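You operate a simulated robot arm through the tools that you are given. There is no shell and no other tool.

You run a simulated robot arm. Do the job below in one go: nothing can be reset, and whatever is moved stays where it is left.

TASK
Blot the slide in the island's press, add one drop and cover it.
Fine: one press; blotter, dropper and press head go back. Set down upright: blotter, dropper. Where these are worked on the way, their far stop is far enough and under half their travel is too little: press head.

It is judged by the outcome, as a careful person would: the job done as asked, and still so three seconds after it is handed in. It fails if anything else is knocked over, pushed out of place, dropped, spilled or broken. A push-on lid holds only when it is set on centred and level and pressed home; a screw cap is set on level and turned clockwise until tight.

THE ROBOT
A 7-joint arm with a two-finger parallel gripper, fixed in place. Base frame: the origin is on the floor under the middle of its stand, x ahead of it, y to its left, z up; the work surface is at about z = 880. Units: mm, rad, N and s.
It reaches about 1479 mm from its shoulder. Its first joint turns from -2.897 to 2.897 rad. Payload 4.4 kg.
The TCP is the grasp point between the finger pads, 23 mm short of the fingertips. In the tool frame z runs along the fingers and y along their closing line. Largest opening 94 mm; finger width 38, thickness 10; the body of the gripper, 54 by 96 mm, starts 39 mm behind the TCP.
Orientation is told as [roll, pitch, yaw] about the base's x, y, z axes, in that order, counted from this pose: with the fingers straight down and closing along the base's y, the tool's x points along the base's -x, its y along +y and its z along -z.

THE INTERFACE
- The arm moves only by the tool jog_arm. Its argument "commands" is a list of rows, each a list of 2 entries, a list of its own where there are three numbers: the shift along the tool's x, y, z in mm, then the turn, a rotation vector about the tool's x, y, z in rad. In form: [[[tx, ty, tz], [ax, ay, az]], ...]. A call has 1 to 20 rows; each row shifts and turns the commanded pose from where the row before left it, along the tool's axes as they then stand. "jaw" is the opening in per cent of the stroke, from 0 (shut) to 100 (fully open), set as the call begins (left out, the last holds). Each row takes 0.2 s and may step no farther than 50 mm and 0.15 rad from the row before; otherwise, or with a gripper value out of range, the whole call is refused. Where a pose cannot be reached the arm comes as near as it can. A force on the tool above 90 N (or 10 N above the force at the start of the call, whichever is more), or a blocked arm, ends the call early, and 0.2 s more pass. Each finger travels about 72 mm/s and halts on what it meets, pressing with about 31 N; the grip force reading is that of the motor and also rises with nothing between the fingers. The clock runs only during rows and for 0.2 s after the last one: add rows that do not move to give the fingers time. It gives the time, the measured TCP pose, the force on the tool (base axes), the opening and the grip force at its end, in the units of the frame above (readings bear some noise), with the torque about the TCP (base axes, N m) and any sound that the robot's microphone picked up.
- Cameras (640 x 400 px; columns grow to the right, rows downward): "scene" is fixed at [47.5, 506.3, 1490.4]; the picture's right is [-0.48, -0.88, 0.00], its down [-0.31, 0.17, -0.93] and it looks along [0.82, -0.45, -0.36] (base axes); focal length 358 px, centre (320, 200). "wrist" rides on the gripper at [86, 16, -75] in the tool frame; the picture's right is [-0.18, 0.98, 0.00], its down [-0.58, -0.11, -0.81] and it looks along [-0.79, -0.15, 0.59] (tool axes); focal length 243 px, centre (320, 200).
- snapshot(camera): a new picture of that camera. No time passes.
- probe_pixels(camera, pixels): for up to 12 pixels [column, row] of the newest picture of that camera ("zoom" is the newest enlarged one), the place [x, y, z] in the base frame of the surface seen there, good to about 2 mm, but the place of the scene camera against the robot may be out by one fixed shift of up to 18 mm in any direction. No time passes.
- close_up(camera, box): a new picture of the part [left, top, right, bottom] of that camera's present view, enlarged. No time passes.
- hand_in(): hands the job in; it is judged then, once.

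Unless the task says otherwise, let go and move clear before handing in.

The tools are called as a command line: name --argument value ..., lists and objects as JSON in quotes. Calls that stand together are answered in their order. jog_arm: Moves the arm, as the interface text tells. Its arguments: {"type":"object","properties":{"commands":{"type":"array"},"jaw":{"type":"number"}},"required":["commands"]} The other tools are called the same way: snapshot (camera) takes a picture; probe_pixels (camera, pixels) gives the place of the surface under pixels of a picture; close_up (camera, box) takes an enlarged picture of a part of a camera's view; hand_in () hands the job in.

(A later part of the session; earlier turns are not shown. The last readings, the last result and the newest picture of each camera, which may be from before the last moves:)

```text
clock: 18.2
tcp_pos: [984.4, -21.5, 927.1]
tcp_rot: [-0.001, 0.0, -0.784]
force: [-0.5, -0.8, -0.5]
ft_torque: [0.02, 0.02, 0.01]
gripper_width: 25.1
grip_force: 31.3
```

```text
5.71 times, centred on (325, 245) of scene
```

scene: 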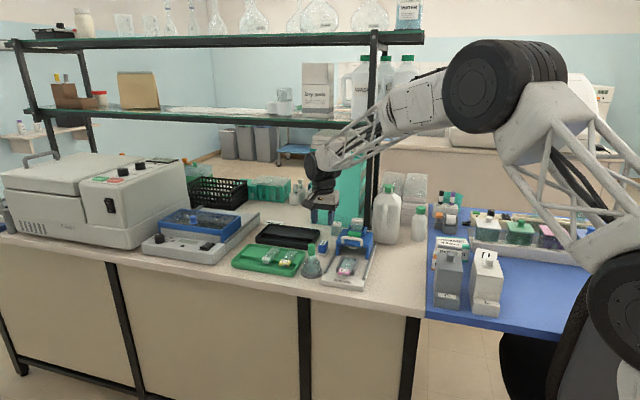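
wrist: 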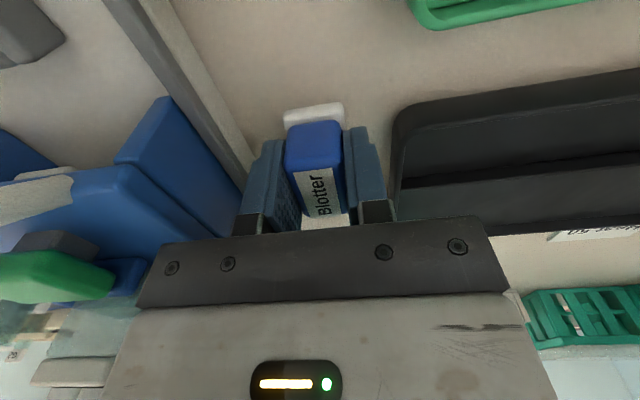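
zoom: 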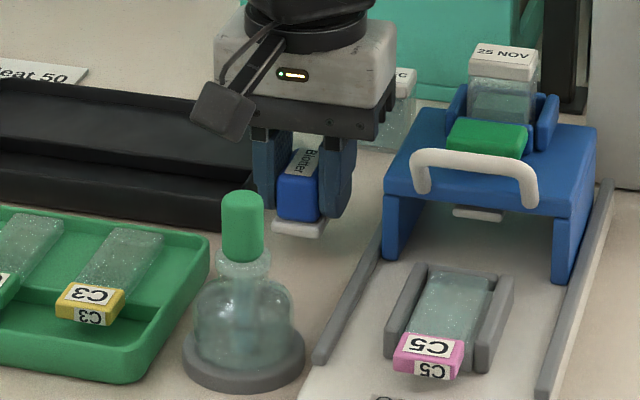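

I'm 2 mm off in u and v, so I'll correct that and lower slowly toward the bench, watching the force.

jog_arm --commands '[[[2, -1.5, 4], [0, 0, 0]], [[0, 0, 4], [0, 0, 0]], [[0, 0, 2], [0, 0, 0]], [[0, 0, 1], [0, 0, 0]], [[0, 0, 0], [0, 0, 0]]]'

```text
clock: 19.4
tcp_pos: [982.2, -21.7, 916.2]
tcp_rot: [0.001, 0.0, -0.785]
force: [0.4, -0.2, -0.3]
ft_torque: [0.03, -0.01, -0.02]
gripper_width: 25.0
grip_force: 31.2
```

jog_arm --commands '[[[0, 0, 1], [0, 0, 0]], [[0, 0, 1], [0, 0, 0]], [[0, 0, 0], [0, 0, 0]]]'

close_up --camera "scene" --box '[290, 220, 350, 280]'

```text
clock: 20.2
tcp_pos: [980.4, -21.0, 913.8]
tcp_rot: [0.0, -0.001, -0.784]
force: [-0.3, 0.4, 0.2]
ft_torque: [0.03, 0.0, 0.0]
gripper_width: 25.3
grip_force: 31.4
```

```text
6.67 times, centred on (320, 250) of scene
```

zoom: 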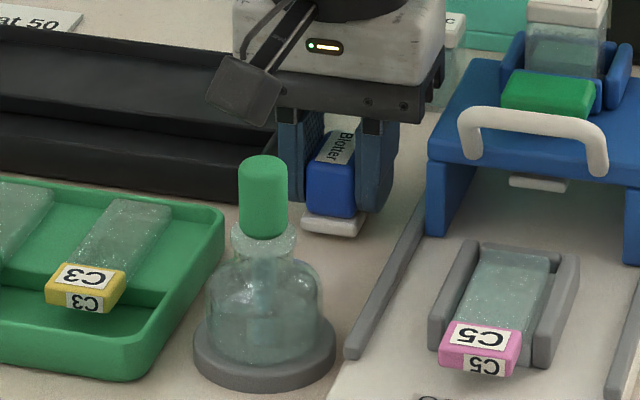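

Still no contact at z=913.8. I'll keep stepping down 1 mm at a time.

jog_arm --commands '[[[0, 0, 1], [0, 0, 0]], [[0, 0, 0.7], [0, 0, 0]], [[0, 0, 0], [0, 0, 0]]]'

```text
clock: 21.0
tcp_pos: [980.3, -20.8, 912.1]
tcp_rot: [0.0, -0.002, -0.785]
force: [1.1, 0.2, -0.1]
ft_torque: [0.04, 0.0, -0.01]
gripper_width: 25.2
grip_force: 30.9
```

jog_arm --commands '[[[0, 0, 0.8], [0, 0, 0]], [[0, 0, 0.7], [0, 0, 0]], [[0, 0, 0], [0, 0, 0]]]'

snapshot --camera "wrist"

probe_pixels --camera "wrist" --pixels '[[316, 190], [312, 140], [290, 110], [310, 107], [335, 105], [318, 165]]'

```text
clock: 21.8
tcp_pos: [981.7, -20.6, 910.3]
tcp_rot: [-0.003, -0.001, -0.785]
force: [-0.4, 0.1, 0.6]
ft_torque: [-0.01, -0.01, 0.01]
gripper_width: 25.3
grip_force: 31.2
```

```text
taken
```

wrist: 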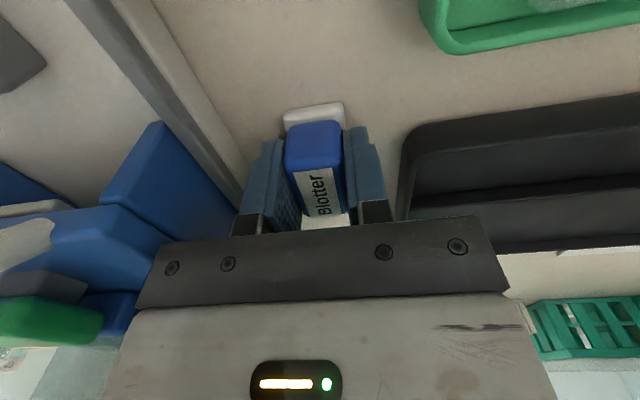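

```text
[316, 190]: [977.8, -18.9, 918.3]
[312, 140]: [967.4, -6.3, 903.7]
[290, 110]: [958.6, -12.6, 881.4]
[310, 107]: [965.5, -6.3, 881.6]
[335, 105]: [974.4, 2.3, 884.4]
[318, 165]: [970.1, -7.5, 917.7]
```

The blotter top is at 918 again, so the pad is about at bench level. One more small step to confirm contact.

jog_arm --commands '[[[0, 0, 0.7], [0, 0, 0]], [[0, 0, 0.5], [0, 0, 0]], [[0, 0, 0], [0, 0, 0]]]'

```text
clock: 22.6
tcp_pos: [981.9, -21.9, 911.4]
tcp_rot: [0.0, -0.003, -0.785]
force: [-1.5, -1.5, 13.1]
ft_torque: [-0.04, 0.06, -0.02]
gripper_width: 25.3
grip_force: 31.2
```

Contact confirmed with 13 N, at (709.8, 678.8), which is the original spot. I'll ease off 0.5 mm, open to 42 mm, and wait.

jog_arm --commands '[[[0, 0, -0.5], [0, 0, 0]], [[0, 0, 0], [0, 0, 0]], [[0, 0, 0], [0, 0, 0]], [[0, 0, 0], [0, 0, 0]]]' --jaw 45

snapshot --camera "wrist"

```text
clock: 23.6
tcp_pos: [981.9, -20.0, 911.6]
tcp_rot: [-0.001, -0.001, -0.785]
force: [-0.2, -0.8, -1.2]
ft_torque: [0.01, 0.01, 0.0]
gripper_width: 42.4
grip_force: 0.1
```

```text
taken
```

wrist: 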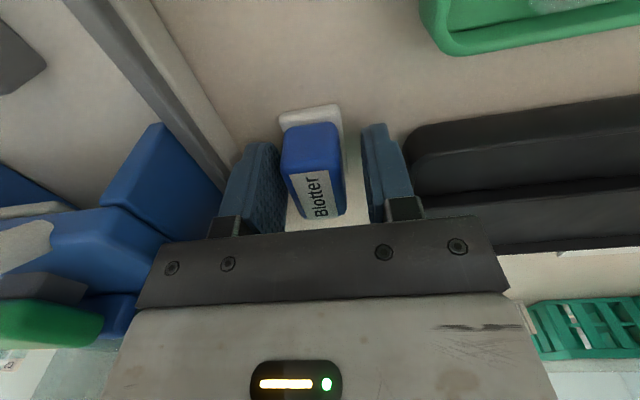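

The blotter stands upright on its own. I'll rise straight up and move over the dropper, then measure it from close above.

jog_arm --commands '[[[0, 0, -30], [0, 0, 0]], [[0, 0, -45], [0, 0, 0]], [[0, 0, -45], [0, 0, 0]], [[0, 0, -40], [0, 0, 0]], [[33, 0.3, 0], [0, 0, 0]], [[33, 0.3, 0], [0, 0, 0]], [[33, 0.2, 0], [0, 0, 0]], [[31, 0.2, 0], [0, 0, 0]], [[0, 0, 0], [0, 0, 0]]]'

snapshot --camera "wrist"

close_up --camera "scene" --box '[280, 190, 380, 290]'

close_up --camera "wrist" --box '[260, 0, 380, 110]'

```text
clock: 25.6
tcp_pos: [889.5, 72.4, 1071.9]
tcp_rot: [-0.001, 0.0, -0.784]
force: [0.6, 0.2, 0.2]
ft_torque: [-0.02, -0.03, 0.0]
gripper_width: 42.1
grip_force: 0.2
```

```text
taken
```

wrist: 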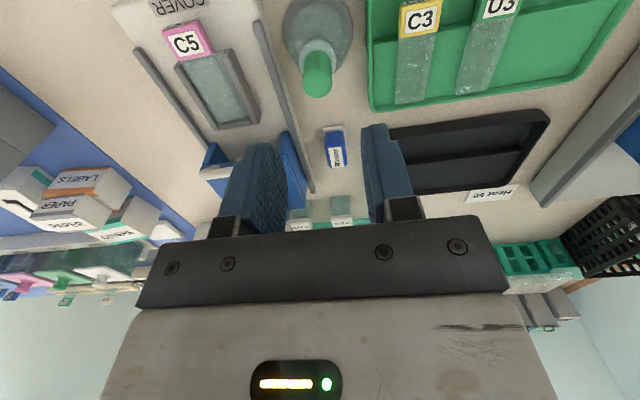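

```text
4.00 times, centred on (330, 240) of scene
```

zoom: 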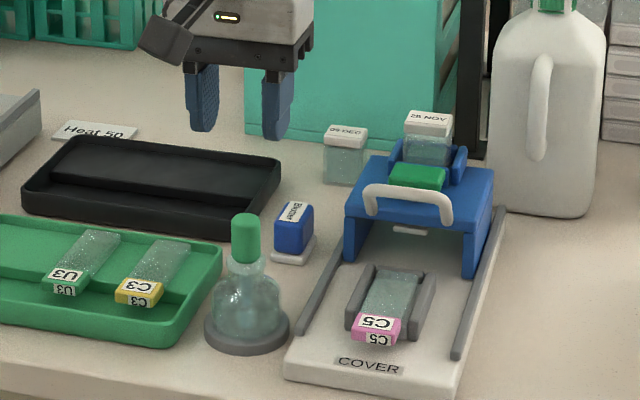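

```text
3.64 times, centred on (320, 55) of wrist
```

zoom: 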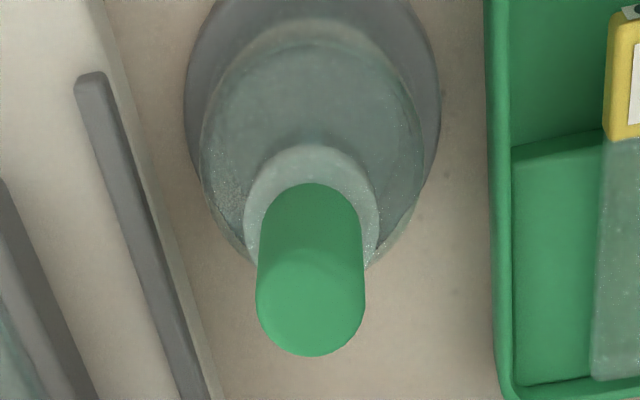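

The bulb is at wrist (317,75), and the blotter still stands upright behind it. I'll probe the bulb outline and collar.

probe_pixels --camera "zoom" --pixels '[[310, 310], [310, 345], [262, 300], [360, 300], [265, 230], [355, 230], [310, 200], [310, 190], [250, 190], [370, 190], [310, 150], [310, 270]]'

```text
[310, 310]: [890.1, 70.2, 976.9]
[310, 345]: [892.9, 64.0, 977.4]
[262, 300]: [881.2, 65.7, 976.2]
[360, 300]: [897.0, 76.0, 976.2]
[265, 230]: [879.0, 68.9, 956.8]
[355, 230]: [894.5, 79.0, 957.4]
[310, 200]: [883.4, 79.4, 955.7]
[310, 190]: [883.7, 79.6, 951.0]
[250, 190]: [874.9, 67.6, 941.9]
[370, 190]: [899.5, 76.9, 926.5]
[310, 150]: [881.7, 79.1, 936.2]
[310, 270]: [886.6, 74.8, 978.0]
```

The bulb is about 19–20 mm wide, centred at (578, 679.2), spanning z≈942–978, and the TCP is within 1 mm of it. I'll lower to z≈969 with open fingers so the tips stay just above the glass collar.

jog_arm --commands '[[[0, -0.8, 40], [0, 0, 0]], [[0, 0, 35], [0, 0, 0]], [[0, 0, 20], [0, 0, 0]], [[0, 0, 7], [0, 0, 0]], [[0, 0, 0], [0, 0, 0]]]'

snapshot --camera "wrist"

close_up --camera "scene" --box '[285, 220, 345, 290]'

```text
clock: 26.8
tcp_pos: [888.9, 70.8, 968.7]
tcp_rot: [0.001, -0.001, -0.783]
force: [0.7, 0.2, -0.2]
ft_torque: [-0.01, 0.01, 0.0]
gripper_width: 42.2
grip_force: 0.0
```

```text
taken
```

wrist: 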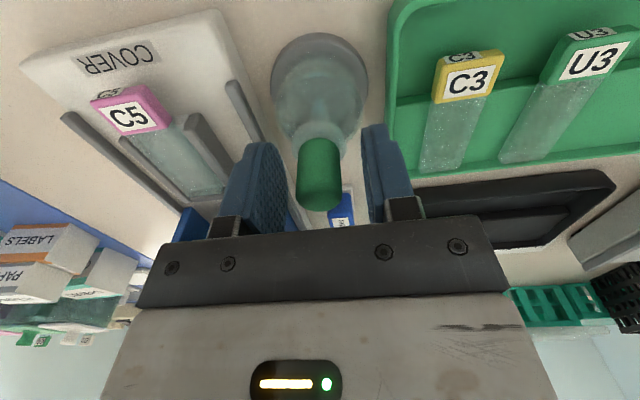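

```text
5.71 times, centred on (315, 255) of scene
```

zoom: 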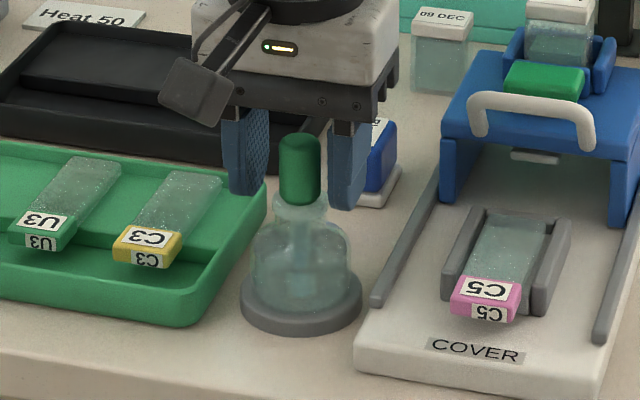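

The bulb is centred between the fingers with the tips just above the collar. I'll close gently to about 20.7 mm first to find where contact starts.

jog_arm --commands '[[[0, 0, 0], [0, 0, 0]], [[0, 0, 0], [0, 0, 0]], [[0, 0, 0], [0, 0, 0]]]' --jaw 22

jog_arm --commands '[[[0, 0, 0], [0, 0, 0]], [[0, 0, 0], [0, 0, 0]]]' --jaw 20

```text
clock: 27.6
tcp_pos: [889.1, 70.6, 968.3]
tcp_rot: [-0.001, 0.001, -0.783]
force: [0.2, 0.2, -0.7]
ft_torque: [0.01, 0.01, -0.02]
gripper_width: 21.6
grip_force: 1.5
```

```text
clock: 28.2
tcp_pos: [889.7, 71.3, 968.4]
tcp_rot: [-0.001, 0.001, -0.784]
force: [0.0, 0.8, -0.6]
ft_torque: [0.03, 0.03, 0.0]
gripper_width: 20.0
grip_force: 30.9
```

At 20% the bulb holds at 20.0 mm with full force, and at 22% it read 21.6 mm with 1.5 N. I'll try in-between settings while it's still in the bottle to see how force follows the commanded opening.

jog_arm --commands '[[[0, 0, 0], [0, 0, 0]], [[0, 0, 0], [0, 0, 0]], [[0, 0, 0], [0, 0, 0]]]' --jaw 21.5

close_up --camera "scene" --box '[295, 230, 335, 280]'

```text
clock: 29.0
tcp_pos: [890.2, 71.2, 967.6]
tcp_rot: [0.001, 0.0, -0.784]
force: [0.7, 0.7, 1.3]
ft_torque: [0.0, -0.01, -0.02]
gripper_width: 21.2
grip_force: 0.5
```

```text
8.00 times, centred on (315, 255) of scene
```

zoom: 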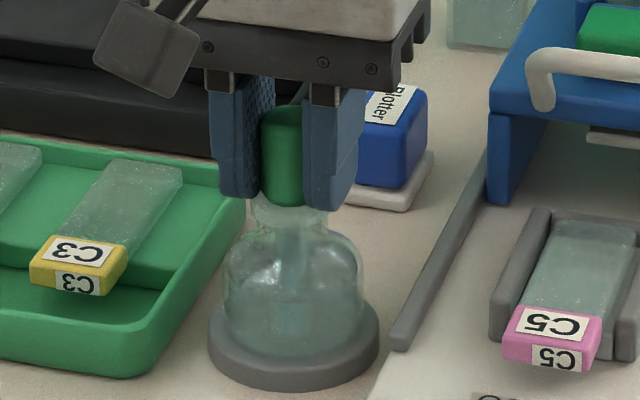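

At 21.5% the reading is 21.2 mm and 0.5 N. I'll step 21.0 and 20.5 to see whether there is a light-hold regime.

jog_arm --commands '[[[0, 0, 0], [0, 0, 0]], [[0, 0, 0], [0, 0, 0]], [[0, 0, 0], [0, 0, 0]]]' --jaw 21

jog_arm --commands '[[[0, 0, 0], [0, 0, 0]], [[0, 0, 0], [0, 0, 0]], [[0, 0, 0], [0, 0, 0]]]' --jaw 20.5

```text
clock: 29.8
tcp_pos: [890.2, 70.6, 969.0]
tcp_rot: [0.0, -0.001, -0.782]
force: [0.0, -0.2, -0.7]
ft_torque: [-0.02, 0.03, -0.01]
gripper_width: 20.9
grip_force: 7.8
```

```text
clock: 30.6
tcp_pos: [889.2, 70.6, 968.4]
tcp_rot: [0.0, -0.001, -0.783]
force: [-0.7, -0.3, 0.5]
ft_torque: [0.01, 0.0, 0.01]
gripper_width: 20.8
grip_force: 16.6
```

There is a graded regime: 21% gives 7.8 N, 20.5% gives 16.6 N and 20% gives full force. I'll hold lightly at 20.9% and lift slowly, checking the dropper comes along.

jog_arm --commands '[[[0, 0, 0], [0, 0, 0]], [[0, 0, 0], [0, 0, 0]], [[0, 0, -3], [0, 0, 0]], [[0, 0, -5], [0, 0, 0]], [[0, 0, -6], [0, 0, 0]], [[0, 0, -6], [0, 0, 0]], [[0, 0, 0], [0, 0, 0]]]' --jaw 20.9

close_up --camera "scene" --box '[285, 210, 345, 280]'

snapshot --camera "wrist"

```text
clock: 32.2
tcp_pos: [889.5, 71.0, 988.1]
tcp_rot: [0.0, 0.0, -0.783]
force: [0.2, 0.0, 0.2]
ft_torque: [0.0, 0.01, 0.01]
gripper_width: 20.1
grip_force: 30.4
```

```text
5.71 times, centred on (315, 245) of scene
```

zoom: 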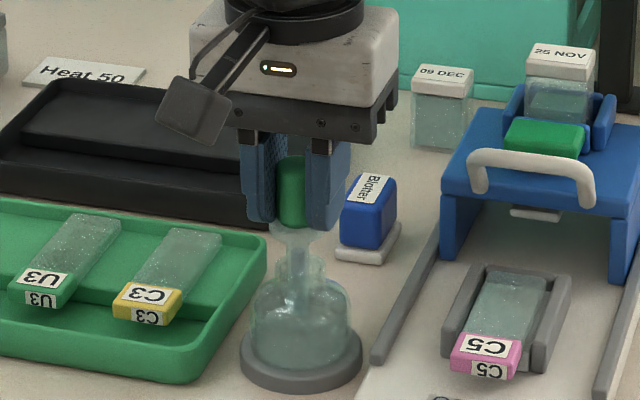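

```text
taken
```

wrist: 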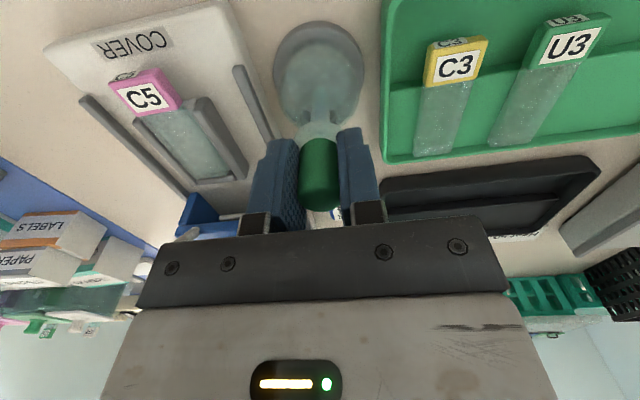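

The dropper rises with its glass stopper, but the grip now reads 30.4 N at 20.1 mm, so the force seems to build with time. With the tip still inside the bottle, I'll wait a couple of rows and read again.

jog_arm --commands '[[[0, 0, 0], [0, 0, 0]], [[0, 0, 0], [0, 0, 0]]]'

jog_arm --commands '[[[0, 0, 0], [0, 0, 0]], [[0, 0, 0], [0, 0, 0]]]' --jaw 21.3

close_up --camera "scene" --box '[295, 220, 335, 280]'

```text
clock: 32.8
tcp_pos: [888.1, 71.7, 989.5]
tcp_rot: [0.0, -0.001, -0.784]
force: [-0.2, -0.2, -0.1]
ft_torque: [0.01, -0.02, 0.0]
gripper_width: 20.8
grip_force: 16.0
```

```text
clock: 33.4
tcp_pos: [889.5, 70.7, 988.9]
tcp_rot: [-0.001, 0.0, -0.785]
force: [-0.1, 0.2, 0.0]
ft_torque: [0.0, -0.02, 0.01]
gripper_width: 21.2
grip_force: 1.4
```

```text
6.67 times, centred on (315, 250) of scene
```

zoom: 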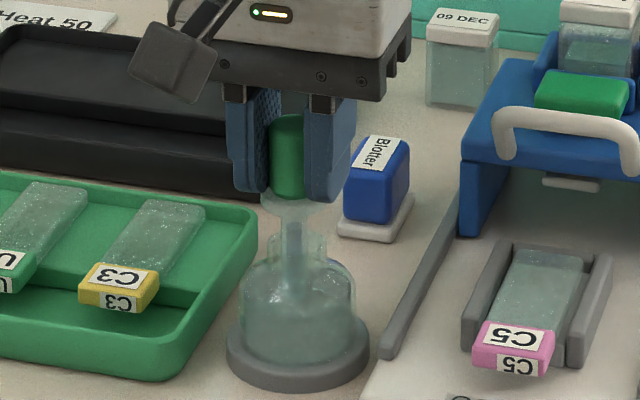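

At 21.3% the force settles to 1.4 N at 21.2 mm and the dropper still hangs in the grip. I'll use 21.2% as a light carrying grip, lift a little more and watch the force.

jog_arm --commands '[[[0, 0, 0], [0, 0, 0]], [[0, 0, -3], [0, 0, 0]], [[0, 0, -4], [0, 0, 0]], [[0, 0, -4], [0, 0, 0]], [[0, 0, -4], [0, 0, 0]], [[0, 0, 0], [0, 0, 0]], [[0, 0, 0], [0, 0, 0]]]' --jaw 21.2

close_up --camera "scene" --box '[295, 210, 335, 280]'

```text
clock: 35.0
tcp_pos: [888.7, 71.2, 1002.9]
tcp_rot: [0.0, 0.0, -0.782]
force: [-0.6, -0.1, 0.6]
ft_torque: [0.0, 0.0, 0.01]
gripper_width: 21.2
grip_force: 0.9
```

```text
5.71 times, centred on (315, 245) of scene
```

zoom: 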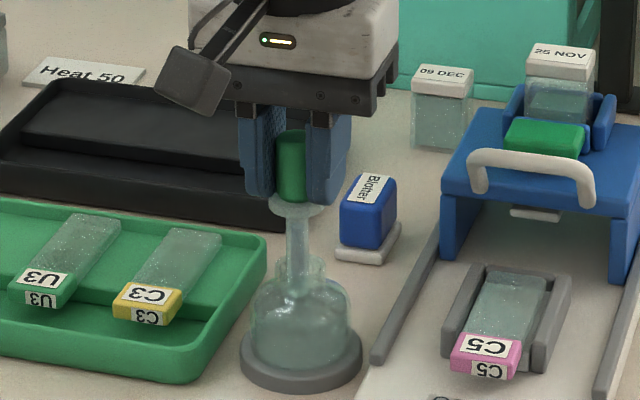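

It holds at 0.9 N without slipping: the collar stays just under the fingertips. I'll firm it up slightly to 21.1% and lift until the tip clears the bottle.

jog_arm --commands '[[[0, 0, 0], [0, 0, 0]], [[0, 0, 0], [0, 0, 0]], [[0, 0, 0], [0, 0, 0]]]' --jaw 21.1

```text
clock: 35.8
tcp_pos: [888.3, 70.4, 1002.8]
tcp_rot: [-0.001, -0.002, -0.785]
force: [-0.1, -0.9, -0.6]
ft_torque: [0.0, 0.01, -0.01]
gripper_width: 20.9
grip_force: 1.1
```

jog_arm --commands '[[[0, 0, -4], [0, 0, 0]], [[0, 0, -8], [0, 0, 0]], [[0, 0, -10], [0, 0, 0]], [[0, 0, -10], [0, 0, 0]], [[0, 0, -10], [0, 0, 0]], [[0, 0, -8], [0, 0, 0]], [[0, 0, -4], [0, 0, 0]], [[0, 0, 0], [0, 0, 0]]]'

close_up --camera "scene" --box '[285, 190, 345, 280]'

snapshot --camera "wrist"

```text
clock: 37.6
tcp_pos: [890.0, 71.2, 1057.8]
tcp_rot: [0.0, 0.0, -0.783]
force: [0.1, -0.5, -0.2]
ft_torque: [0.0, -0.01, 0.0]
gripper_width: 21.0
grip_force: 1.7
```

```text
4.44 times, centred on (315, 235) of scene
```

zoom: 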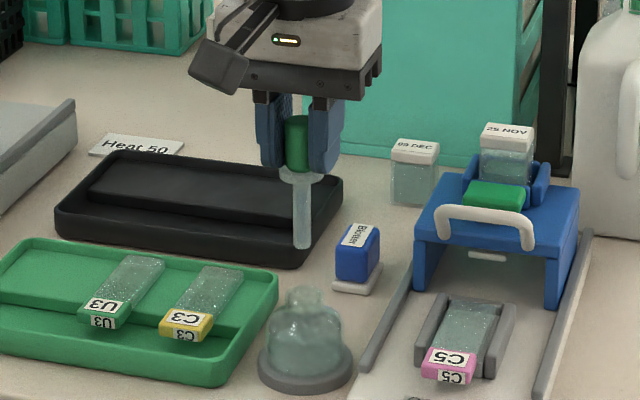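

```text
taken
```

wrist: 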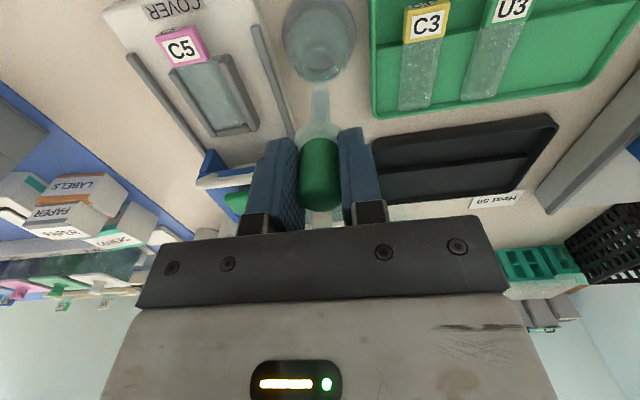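

The dropper is clear of the bottle, hanging straight, with 1.7 N on it. I'll probe the tip and bulb to learn the tip height relative to the TCP.

probe_pixels --camera "zoom" --pixels '[[302, 243], [302, 238], [302, 230], [302, 215], [299, 178], [298, 150], [298, 122], [266, 140], [328, 140], [305, 205], [305, 310], [465, 310]]'

probe_pixels --camera "wrist" --pixels '[[320, 87], [320, 92], [320, 105], [320, 125], [319, 160], [319, 50], [295, 40], [345, 40], [220, 110], [192, 90], [235, 125], [206, 60]]'

close_up --camera "wrist" --box '[270, 20, 370, 130]'

```text
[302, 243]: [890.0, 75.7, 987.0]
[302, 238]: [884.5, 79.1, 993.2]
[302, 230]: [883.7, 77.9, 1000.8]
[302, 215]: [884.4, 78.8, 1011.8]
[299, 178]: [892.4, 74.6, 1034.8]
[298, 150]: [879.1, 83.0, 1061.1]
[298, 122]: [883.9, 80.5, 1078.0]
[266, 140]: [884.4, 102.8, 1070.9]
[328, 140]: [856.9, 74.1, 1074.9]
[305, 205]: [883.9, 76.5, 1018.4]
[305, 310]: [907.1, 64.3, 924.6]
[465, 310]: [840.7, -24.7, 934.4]
```

```text
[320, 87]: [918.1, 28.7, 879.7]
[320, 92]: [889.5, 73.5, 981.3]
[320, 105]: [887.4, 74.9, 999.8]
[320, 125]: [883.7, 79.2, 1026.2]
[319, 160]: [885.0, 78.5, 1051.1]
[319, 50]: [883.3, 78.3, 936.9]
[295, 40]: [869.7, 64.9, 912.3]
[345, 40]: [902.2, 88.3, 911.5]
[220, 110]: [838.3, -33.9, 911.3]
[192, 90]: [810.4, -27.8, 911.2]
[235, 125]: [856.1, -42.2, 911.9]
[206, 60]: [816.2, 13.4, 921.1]
```

```text
3.64 times, centred on (320, 75) of wrist
```

zoom: 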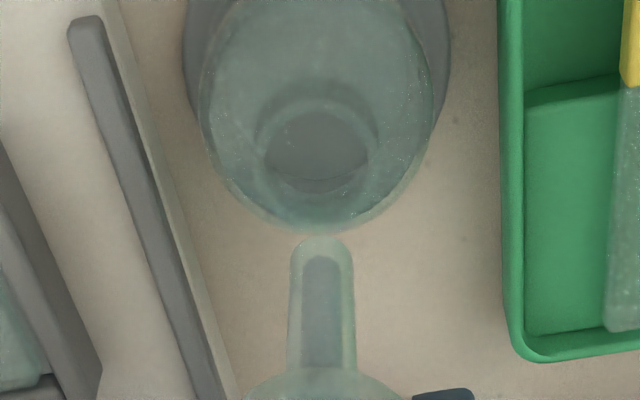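

The tip is about 78 mm below the TCP and hangs directly under it. I'll carry it slowly over the slide at (606, 572.5), still high, and check.

jog_arm --commands '[[[-1.5, -6, 0], [0, 0, 0]], [[-3, -12, 0], [0, 0, 0]], [[-3.5, -14, 0], [0, 0, 0]], [[-3.5, -14, 0], [0, 0, 0]], [[-3.5, -14, 0], [0, 0, 0]], [[-3.5, -14, 0], [0, 0, 0]], [[-3.5, -14, 0], [0, 0, 0]], [[-3, -12, 0], [0, 0, 0]], [[-2, -7.2, 0], [0, 0, 0]], [[0, 0, 0], [0, 0, 0]]]'

close_up --camera "scene" --box '[310, 195, 380, 285]'

snapshot --camera "wrist"

close_up --camera "wrist" --box '[240, 0, 400, 130]'

```text
clock: 39.8
tcp_pos: [833.0, -23.0, 1057.1]
tcp_rot: [0.001, 0.001, -0.783]
force: [-0.5, -0.9, -0.3]
ft_torque: [0.02, -0.03, 0.02]
gripper_width: 21.2
grip_force: 1.7
```

```text
4.44 times, centred on (345, 240) of scene
```

zoom: 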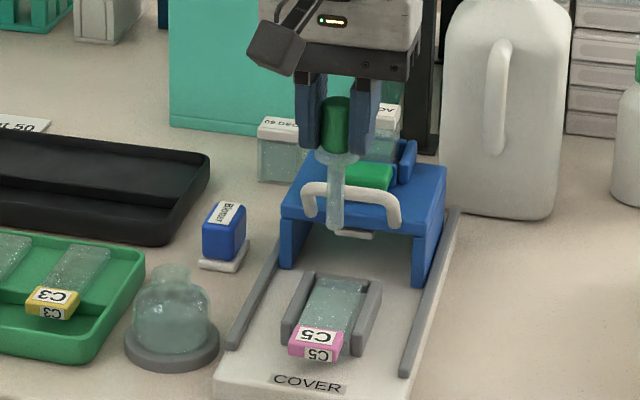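

```text
taken
```

wrist: 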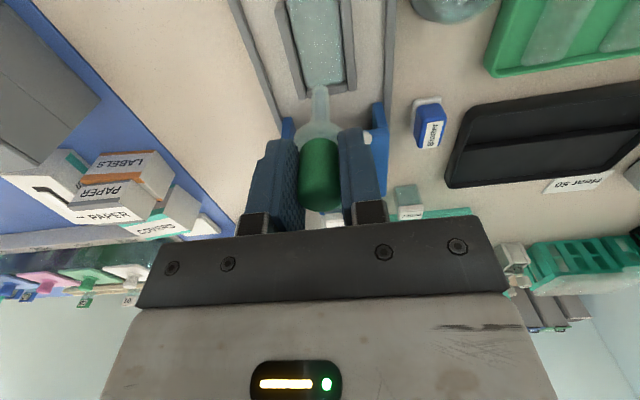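

```text
3.08 times, centred on (320, 65) of wrist
```

zoom: 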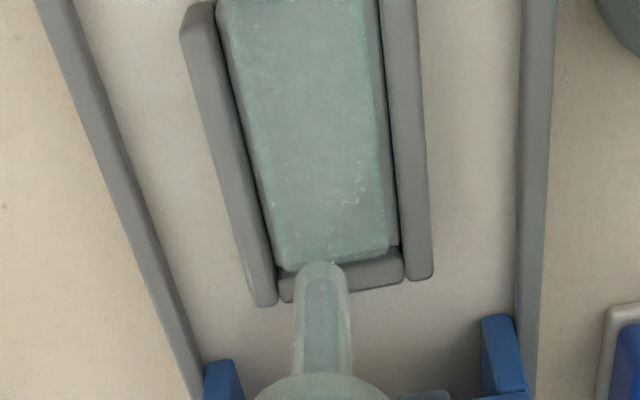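

The dropper tip hangs over the nest at (605, 573) and the slide is clean. I'll lower 50 mm so the tip is about 12 mm over the slide.

jog_arm --commands '[[[0, 0, 5], [0, 0, 0]], [[0, 0, 9], [0, 0, 0]], [[0, 0, 10], [0, 0, 0]], [[0, 0, 10], [0, 0, 0]], [[0, 0, 9], [0, 0, 0]], [[0, 0, 5], [0, 0, 0]], [[0, 0, 2], [0, 0, 0]], [[0, 0, 0], [0, 0, 0]]]'

close_up --camera "scene" --box '[325, 225, 375, 285]'

snapshot --camera "wrist"

close_up --camera "wrist" --box '[250, 20, 390, 140]'

```text
clock: 41.6
tcp_pos: [834.5, -25.0, 1007.2]
tcp_rot: [-0.001, 0.0, -0.785]
force: [-0.2, -0.5, 0.5]
ft_torque: [0.02, -0.02, 0.0]
gripper_width: 21.1
grip_force: 0.9
```

```text
6.67 times, centred on (350, 255) of scene
```

zoom: 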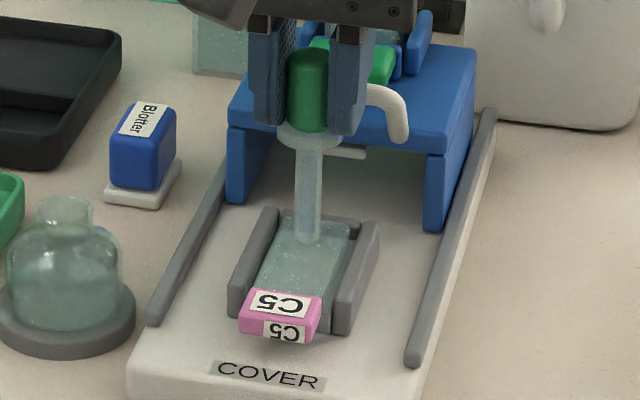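

```text
taken
```

wrist: 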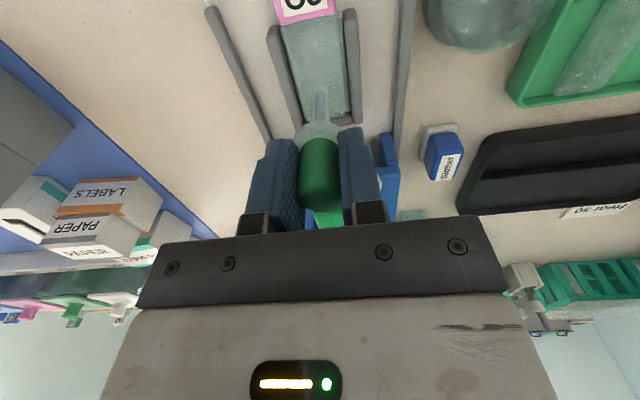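

```text
3.33 times, centred on (320, 80) of wrist
```

zoom: 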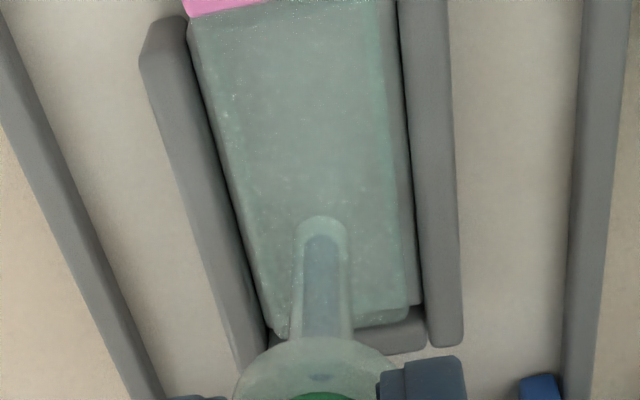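

The tip is centred over the slide (wrist zoom (322,225)), just above the glass. I'll give one short squeeze to 20% and then relax to the carrying grip.

jog_arm --commands '[[[0, 0, 0], [0, 0, 0]], [[0, 0, 0], [0, 0, 0]]]' --jaw 20

close_up --camera "wrist" --box '[250, 20, 390, 140]'

close_up --camera "scene" --box '[325, 225, 375, 285]'

```text
clock: 42.2
tcp_pos: [832.9, -24.5, 1007.6]
tcp_rot: [0.0, 0.0, -0.782]
force: [0.2, 0.5, 0.2]
ft_torque: [0.0, 0.01, -0.01]
gripper_width: 19.8
grip_force: 31.6
```

```text
3.33 times, centred on (320, 80) of wrist
```

zoom: 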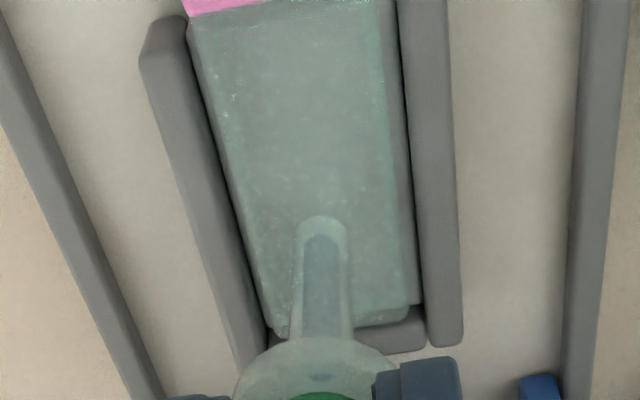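

```text
6.67 times, centred on (350, 255) of scene
```

zoom: 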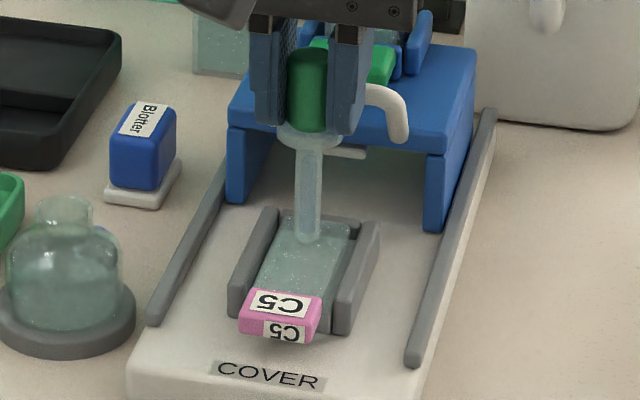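

No drop visible below the tip yet. I'll relax to the carrying grip and look again.

jog_arm --commands '[[[0, 0, 0], [0, 0, 0]], [[0, 0, 0], [0, 0, 0]]]' --jaw 21.1

close_up --camera "wrist" --box '[250, 20, 390, 140]'

close_up --camera "scene" --box '[325, 235, 365, 275]'

```text
clock: 42.8
tcp_pos: [832.3, -23.9, 1007.1]
tcp_rot: [-0.001, 0.001, -0.783]
force: [0.6, -0.6, 0.9]
ft_torque: [-0.01, 0.0, -0.01]
gripper_width: 21.1
grip_force: 7.7
```

```text
3.33 times, centred on (320, 80) of wrist
```

zoom: 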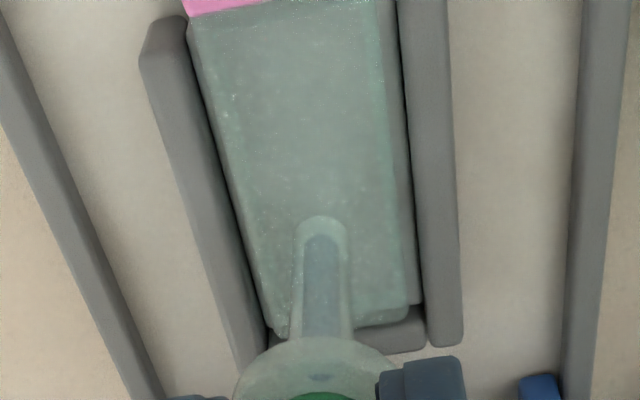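

```text
10.00 times, centred on (345, 255) of scene
```

zoom: 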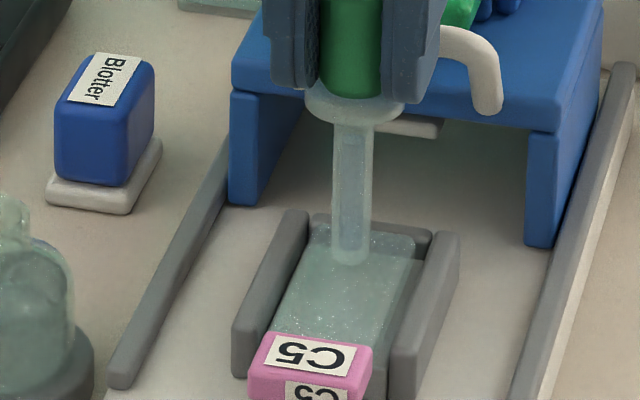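

Still no drop, so that squeeze didn't reach the dispensing point. I'll squeeze with a deeper command (12%), short, and watch width and picture.

jog_arm --commands '[[[0, 0, 0], [0, 0, 0]]]' --jaw 12

close_up --camera "wrist" --box '[250, 20, 390, 140]'

close_up --camera "scene" --box '[325, 235, 365, 275]'

```text
clock: 43.2
tcp_pos: [832.4, -24.5, 1007.5]
tcp_rot: [0.002, 0.002, -0.783]
force: [0.1, 0.2, 0.2]
ft_torque: [0.0, -0.01, -0.02]
gripper_width: 19.8
grip_force: 30.9
```

```text
3.33 times, centred on (320, 80) of wrist
```

zoom: 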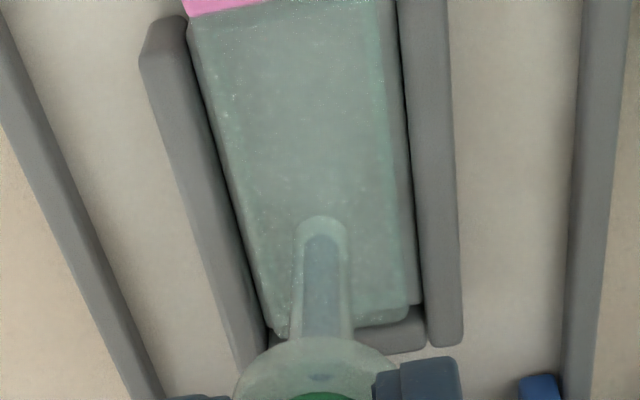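

```text
10.00 times, centred on (345, 255) of scene
```

zoom: 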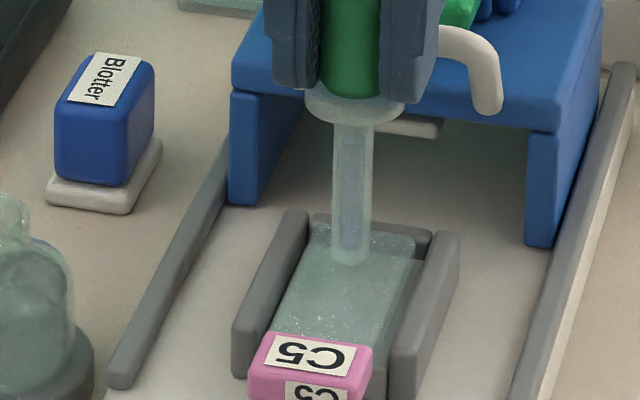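

The bulb is stiff at 19.8 mm and no drop has appeared, so the tip height probably matters. I'll measure the actual gap between tip and slide.

snapshot --camera "wrist"

probe_pixels --camera "wrist" --pixels '[[320.6, 86.5], [320.6, 88], [320.6, 90], [320.6, 92], [320.6, 96], [320.6, 84], [320.6, 80], [315, 75], [330, 75], [313, 95], [332, 100], [320, 110]]'

probe_pixels --camera "zoom" --pixels '[[350, 262], [350, 258], [350, 250], [350, 240], [352, 200], [352, 150], [340, 300], [380, 280], [320, 290], [310, 355], [265, 300], [430, 300]]'

```text
taken
```

wrist: 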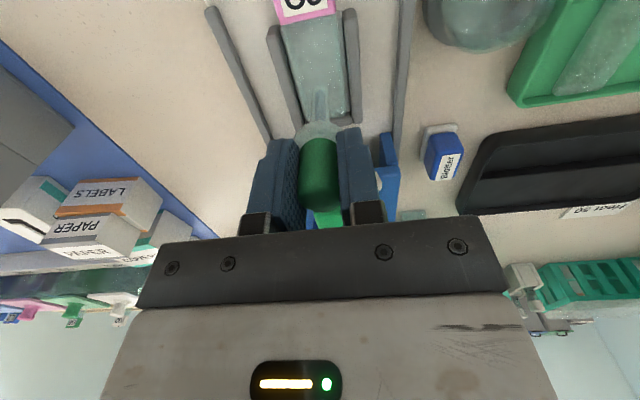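

```text
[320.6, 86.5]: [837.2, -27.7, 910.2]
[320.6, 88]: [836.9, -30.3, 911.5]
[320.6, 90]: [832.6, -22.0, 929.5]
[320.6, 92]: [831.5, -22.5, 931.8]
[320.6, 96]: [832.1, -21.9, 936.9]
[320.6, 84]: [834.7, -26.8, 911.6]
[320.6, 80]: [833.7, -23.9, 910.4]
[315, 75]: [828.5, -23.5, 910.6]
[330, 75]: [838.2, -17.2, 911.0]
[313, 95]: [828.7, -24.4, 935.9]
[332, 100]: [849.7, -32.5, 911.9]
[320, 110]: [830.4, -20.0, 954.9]
```

```text
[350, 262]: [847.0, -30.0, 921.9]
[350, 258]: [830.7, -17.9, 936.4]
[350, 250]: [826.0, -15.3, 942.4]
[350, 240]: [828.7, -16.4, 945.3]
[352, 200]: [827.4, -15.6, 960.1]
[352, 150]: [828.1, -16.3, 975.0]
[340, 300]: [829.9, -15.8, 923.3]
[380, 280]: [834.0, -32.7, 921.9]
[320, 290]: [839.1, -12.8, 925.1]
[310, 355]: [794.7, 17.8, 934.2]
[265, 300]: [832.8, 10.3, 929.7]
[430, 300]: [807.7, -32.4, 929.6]
```

The tip is at z≈928, about 17 mm above the slide at 911. I'm still squeezing, so I'll hold a moment longer and look before changing height.

jog_arm --commands '[[[0, 0, 0], [0, 0, 0]], [[0, 0, 0], [0, 0, 0]]]'

close_up --camera "wrist" --box '[250, 20, 390, 140]'

```text
clock: 43.8
tcp_pos: [832.0, -24.2, 1006.4]
tcp_rot: [0.0, 0.001, -0.783]
force: [0.7, 0.1, 0.5]
ft_torque: [-0.04, -0.01, 0.03]
gripper_width: 20.1
grip_force: 31.0
```

```text
3.33 times, centred on (320, 80) of wrist
```

zoom: 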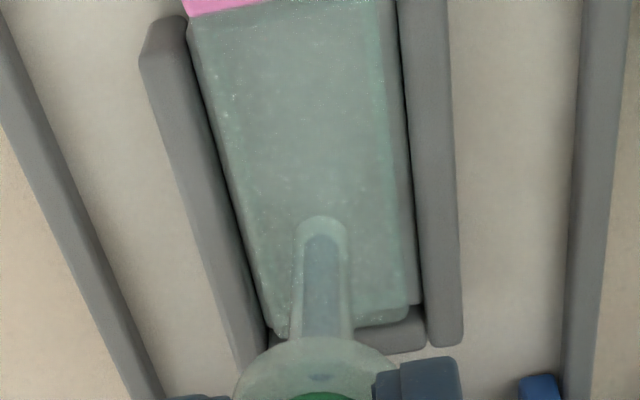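

Nothing from holding. I'll relax to the carrying grip, lower the tip 7 mm (to about 10 mm above the slide) and look again.

jog_arm --commands '[[[0, 0, 0], [0, 0, 0]], [[0, 0, 0], [0, 0, 0]], [[0, 0, 3], [0, 0, 0]], [[0, 0, 4], [0, 0, 0]], [[0, 0, 0], [0, 0, 0]], [[0, 0, 0], [0, 0, 0]]]' --jaw 21.1

close_up --camera "wrist" --box '[250, 20, 390, 140]'

close_up --camera "scene" --box '[325, 235, 365, 275]'

```text
clock: 45.2
tcp_pos: [831.7, -24.7, 1001.6]
tcp_rot: [0.002, -0.003, -0.784]
force: [1.2, -1.1, 21.2]
ft_torque: [-0.09, -0.03, 0.04]
gripper_width: 20.6
grip_force: 15.4
```

```text
3.33 times, centred on (320, 80) of wrist
```

zoom: 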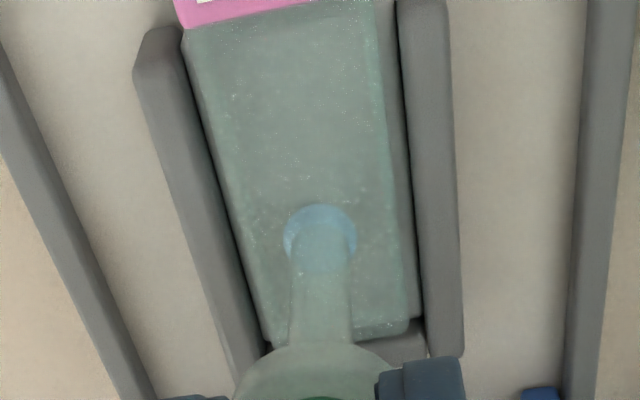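

```text
10.00 times, centred on (345, 255) of scene
```

zoom: 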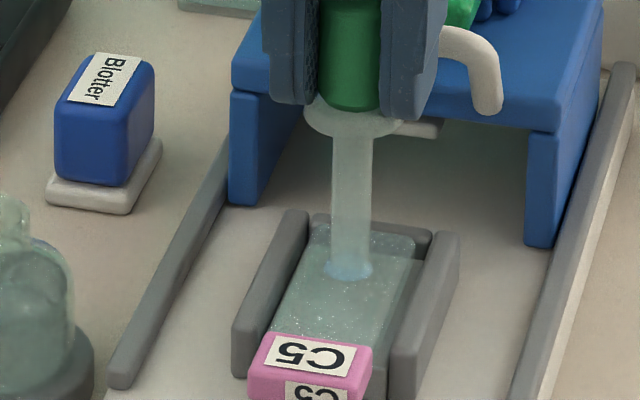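

A light-blue drop now sits on the slide at wrist zoom (320,235), the pipette is empty, and the tip is touching with 21 N. I'll lift straight up right away.

jog_arm --commands '[[[0, 0, -4], [0, 0, 0]], [[0, 0, -8], [0, 0, 0]], [[0, 0, -12], [0, 0, 0]], [[0, 0, -12], [0, 0, 0]], [[0, 0, -12], [0, 0, 0]], [[0, 0, -8], [0, 0, 0]], [[0, 0, 0], [0, 0, 0]]]'

snapshot --camera "wrist"

close_up --camera "wrist" --box '[240, 0, 400, 130]'

close_up --camera "scene" --box '[310, 200, 380, 285]'

```text
clock: 46.8
tcp_pos: [831.9, -22.9, 1055.7]
tcp_rot: [0.001, 0.001, -0.782]
force: [-0.5, 0.3, 0.3]
ft_torque: [-0.01, -0.05, -0.01]
gripper_width: 20.8
grip_force: 7.5
```

```text
taken
```

wrist: 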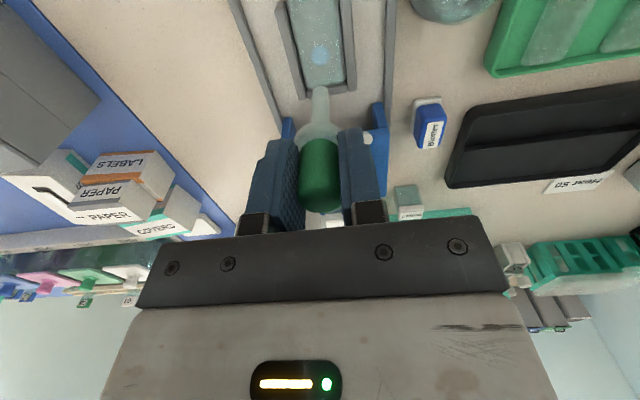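

```text
3.08 times, centred on (320, 65) of wrist
```

zoom: 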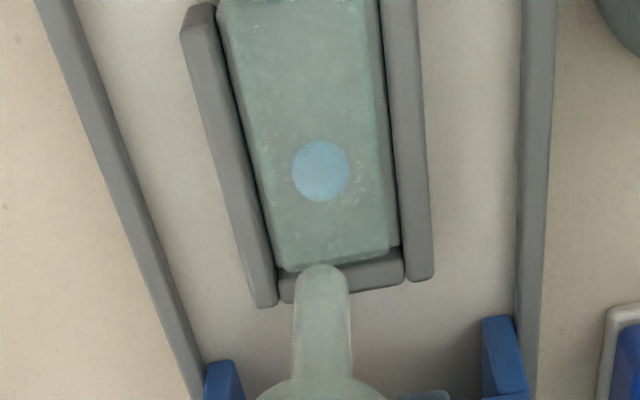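

```text
4.71 times, centred on (345, 242) of scene
```

zoom: 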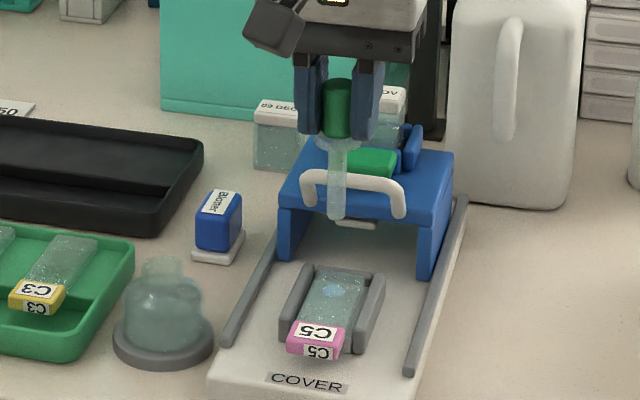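

Exactly one drop shows on the slide (wrist zoom (320,170)). I'll carry the dropper back over its bottle at the height it came out.

jog_arm --commands '[[[1.5, 6, 0], [0, 0, 0]], [[3, 12, 0], [0, 0, 0]], [[3.4, 14, 0], [0, 0, 0]], [[3.4, 14, 0], [0, 0, 0]], [[3.4, 14, 0], [0, 0, 0]], [[3.4, 14, 0], [0, 0, 0]], [[3.4, 14, 0], [0, 0, 0]], [[2.5, 12, 0], [0, 0, 0]], [[1.4, 7.1, -2], [0, 0, 0]], [[0, 0, 0], [0, 0, 0]]]'

snapshot --camera "wrist"

close_up --camera "wrist" --box '[270, 20, 370, 130]'

close_up --camera "scene" --box '[285, 190, 345, 280]'

```text
clock: 49.0
tcp_pos: [890.6, 69.6, 1059.0]
tcp_rot: [0.0, 0.0, -0.783]
force: [-0.1, -0.2, 0.5]
ft_torque: [0.03, -0.02, 0.01]
gripper_width: 20.8
grip_force: 0.9
```

```text
taken
```

wrist: 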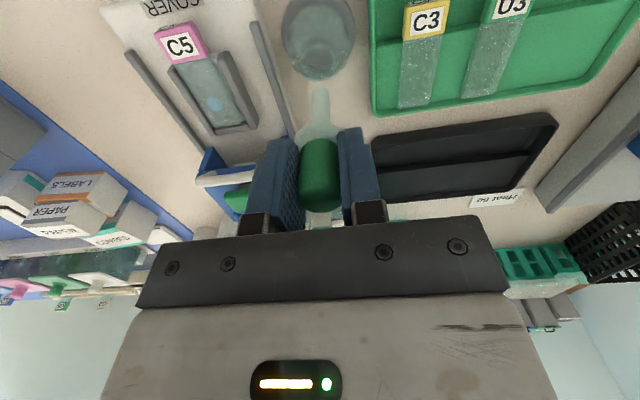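

```text
3.64 times, centred on (320, 75) of wrist
```

zoom: 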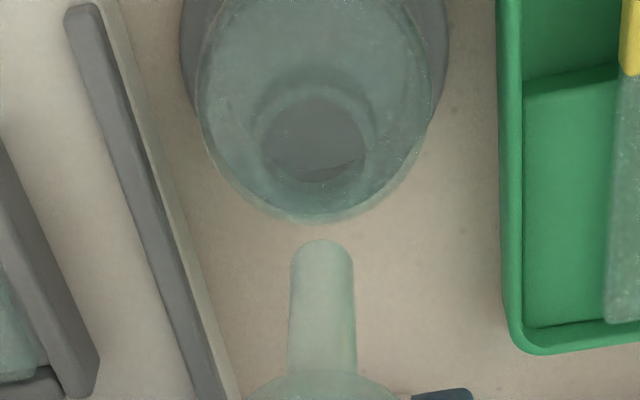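

```text
4.44 times, centred on (315, 235) of scene
```

zoom: 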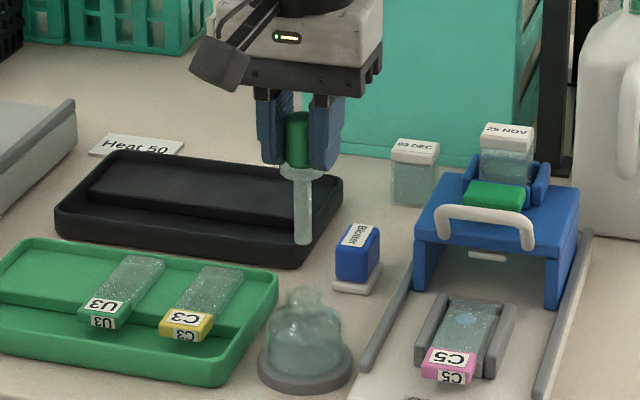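

The bottle looks unmoved, and the stem lines up with its neck (wrist zoom (322,240) under the ring at (316,137)) apart from about 1 mm in u. I'll correct that and lower until the tip is just at the neck.

jog_arm --commands '[[[1.2, 0, 5], [0, 0, 0]], [[0, 0, 10], [0, 0, 0]], [[0, 0, 10], [0, 0, 0]], [[0, 0, 8], [0, 0, 0]], [[0, 0, 0], [0, 0, 0]]]'

snapshot --camera "wrist"

close_up --camera "wrist" --box '[270, 20, 370, 130]'

close_up --camera "scene" --box '[295, 220, 335, 280]'

```text
clock: 50.2
tcp_pos: [889.3, 70.3, 1025.9]
tcp_rot: [-0.001, -0.001, -0.782]
force: [-0.3, -0.3, 0.0]
ft_torque: [0.0, -0.03, 0.0]
gripper_width: 20.6
grip_force: 8.1
```

```text
taken
```

wrist: 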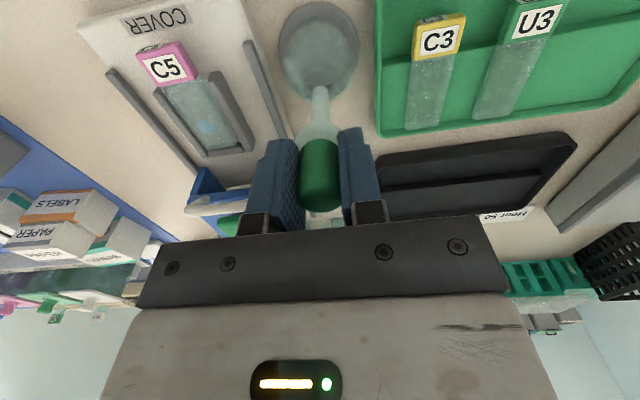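

```text
3.64 times, centred on (320, 75) of wrist
```

zoom: 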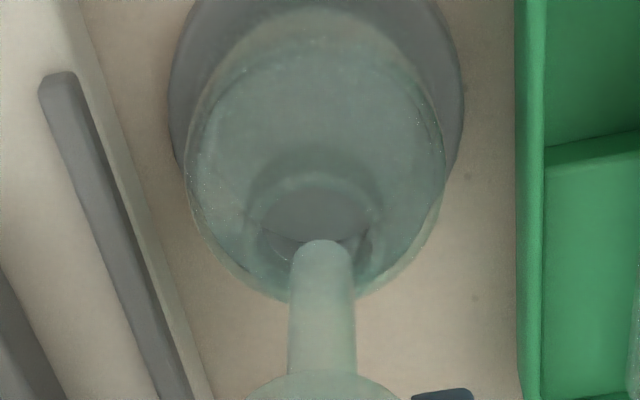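

```text
6.67 times, centred on (315, 250) of scene
```

zoom: 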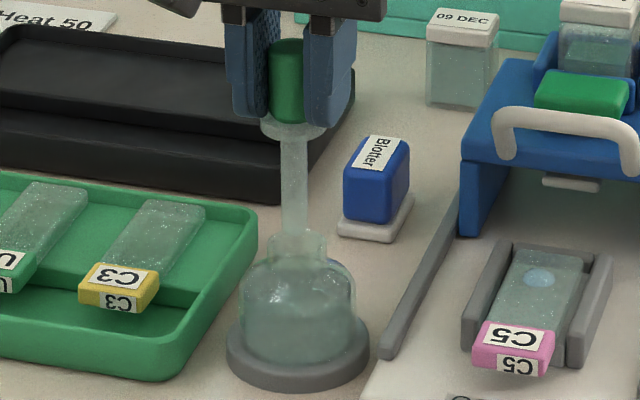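

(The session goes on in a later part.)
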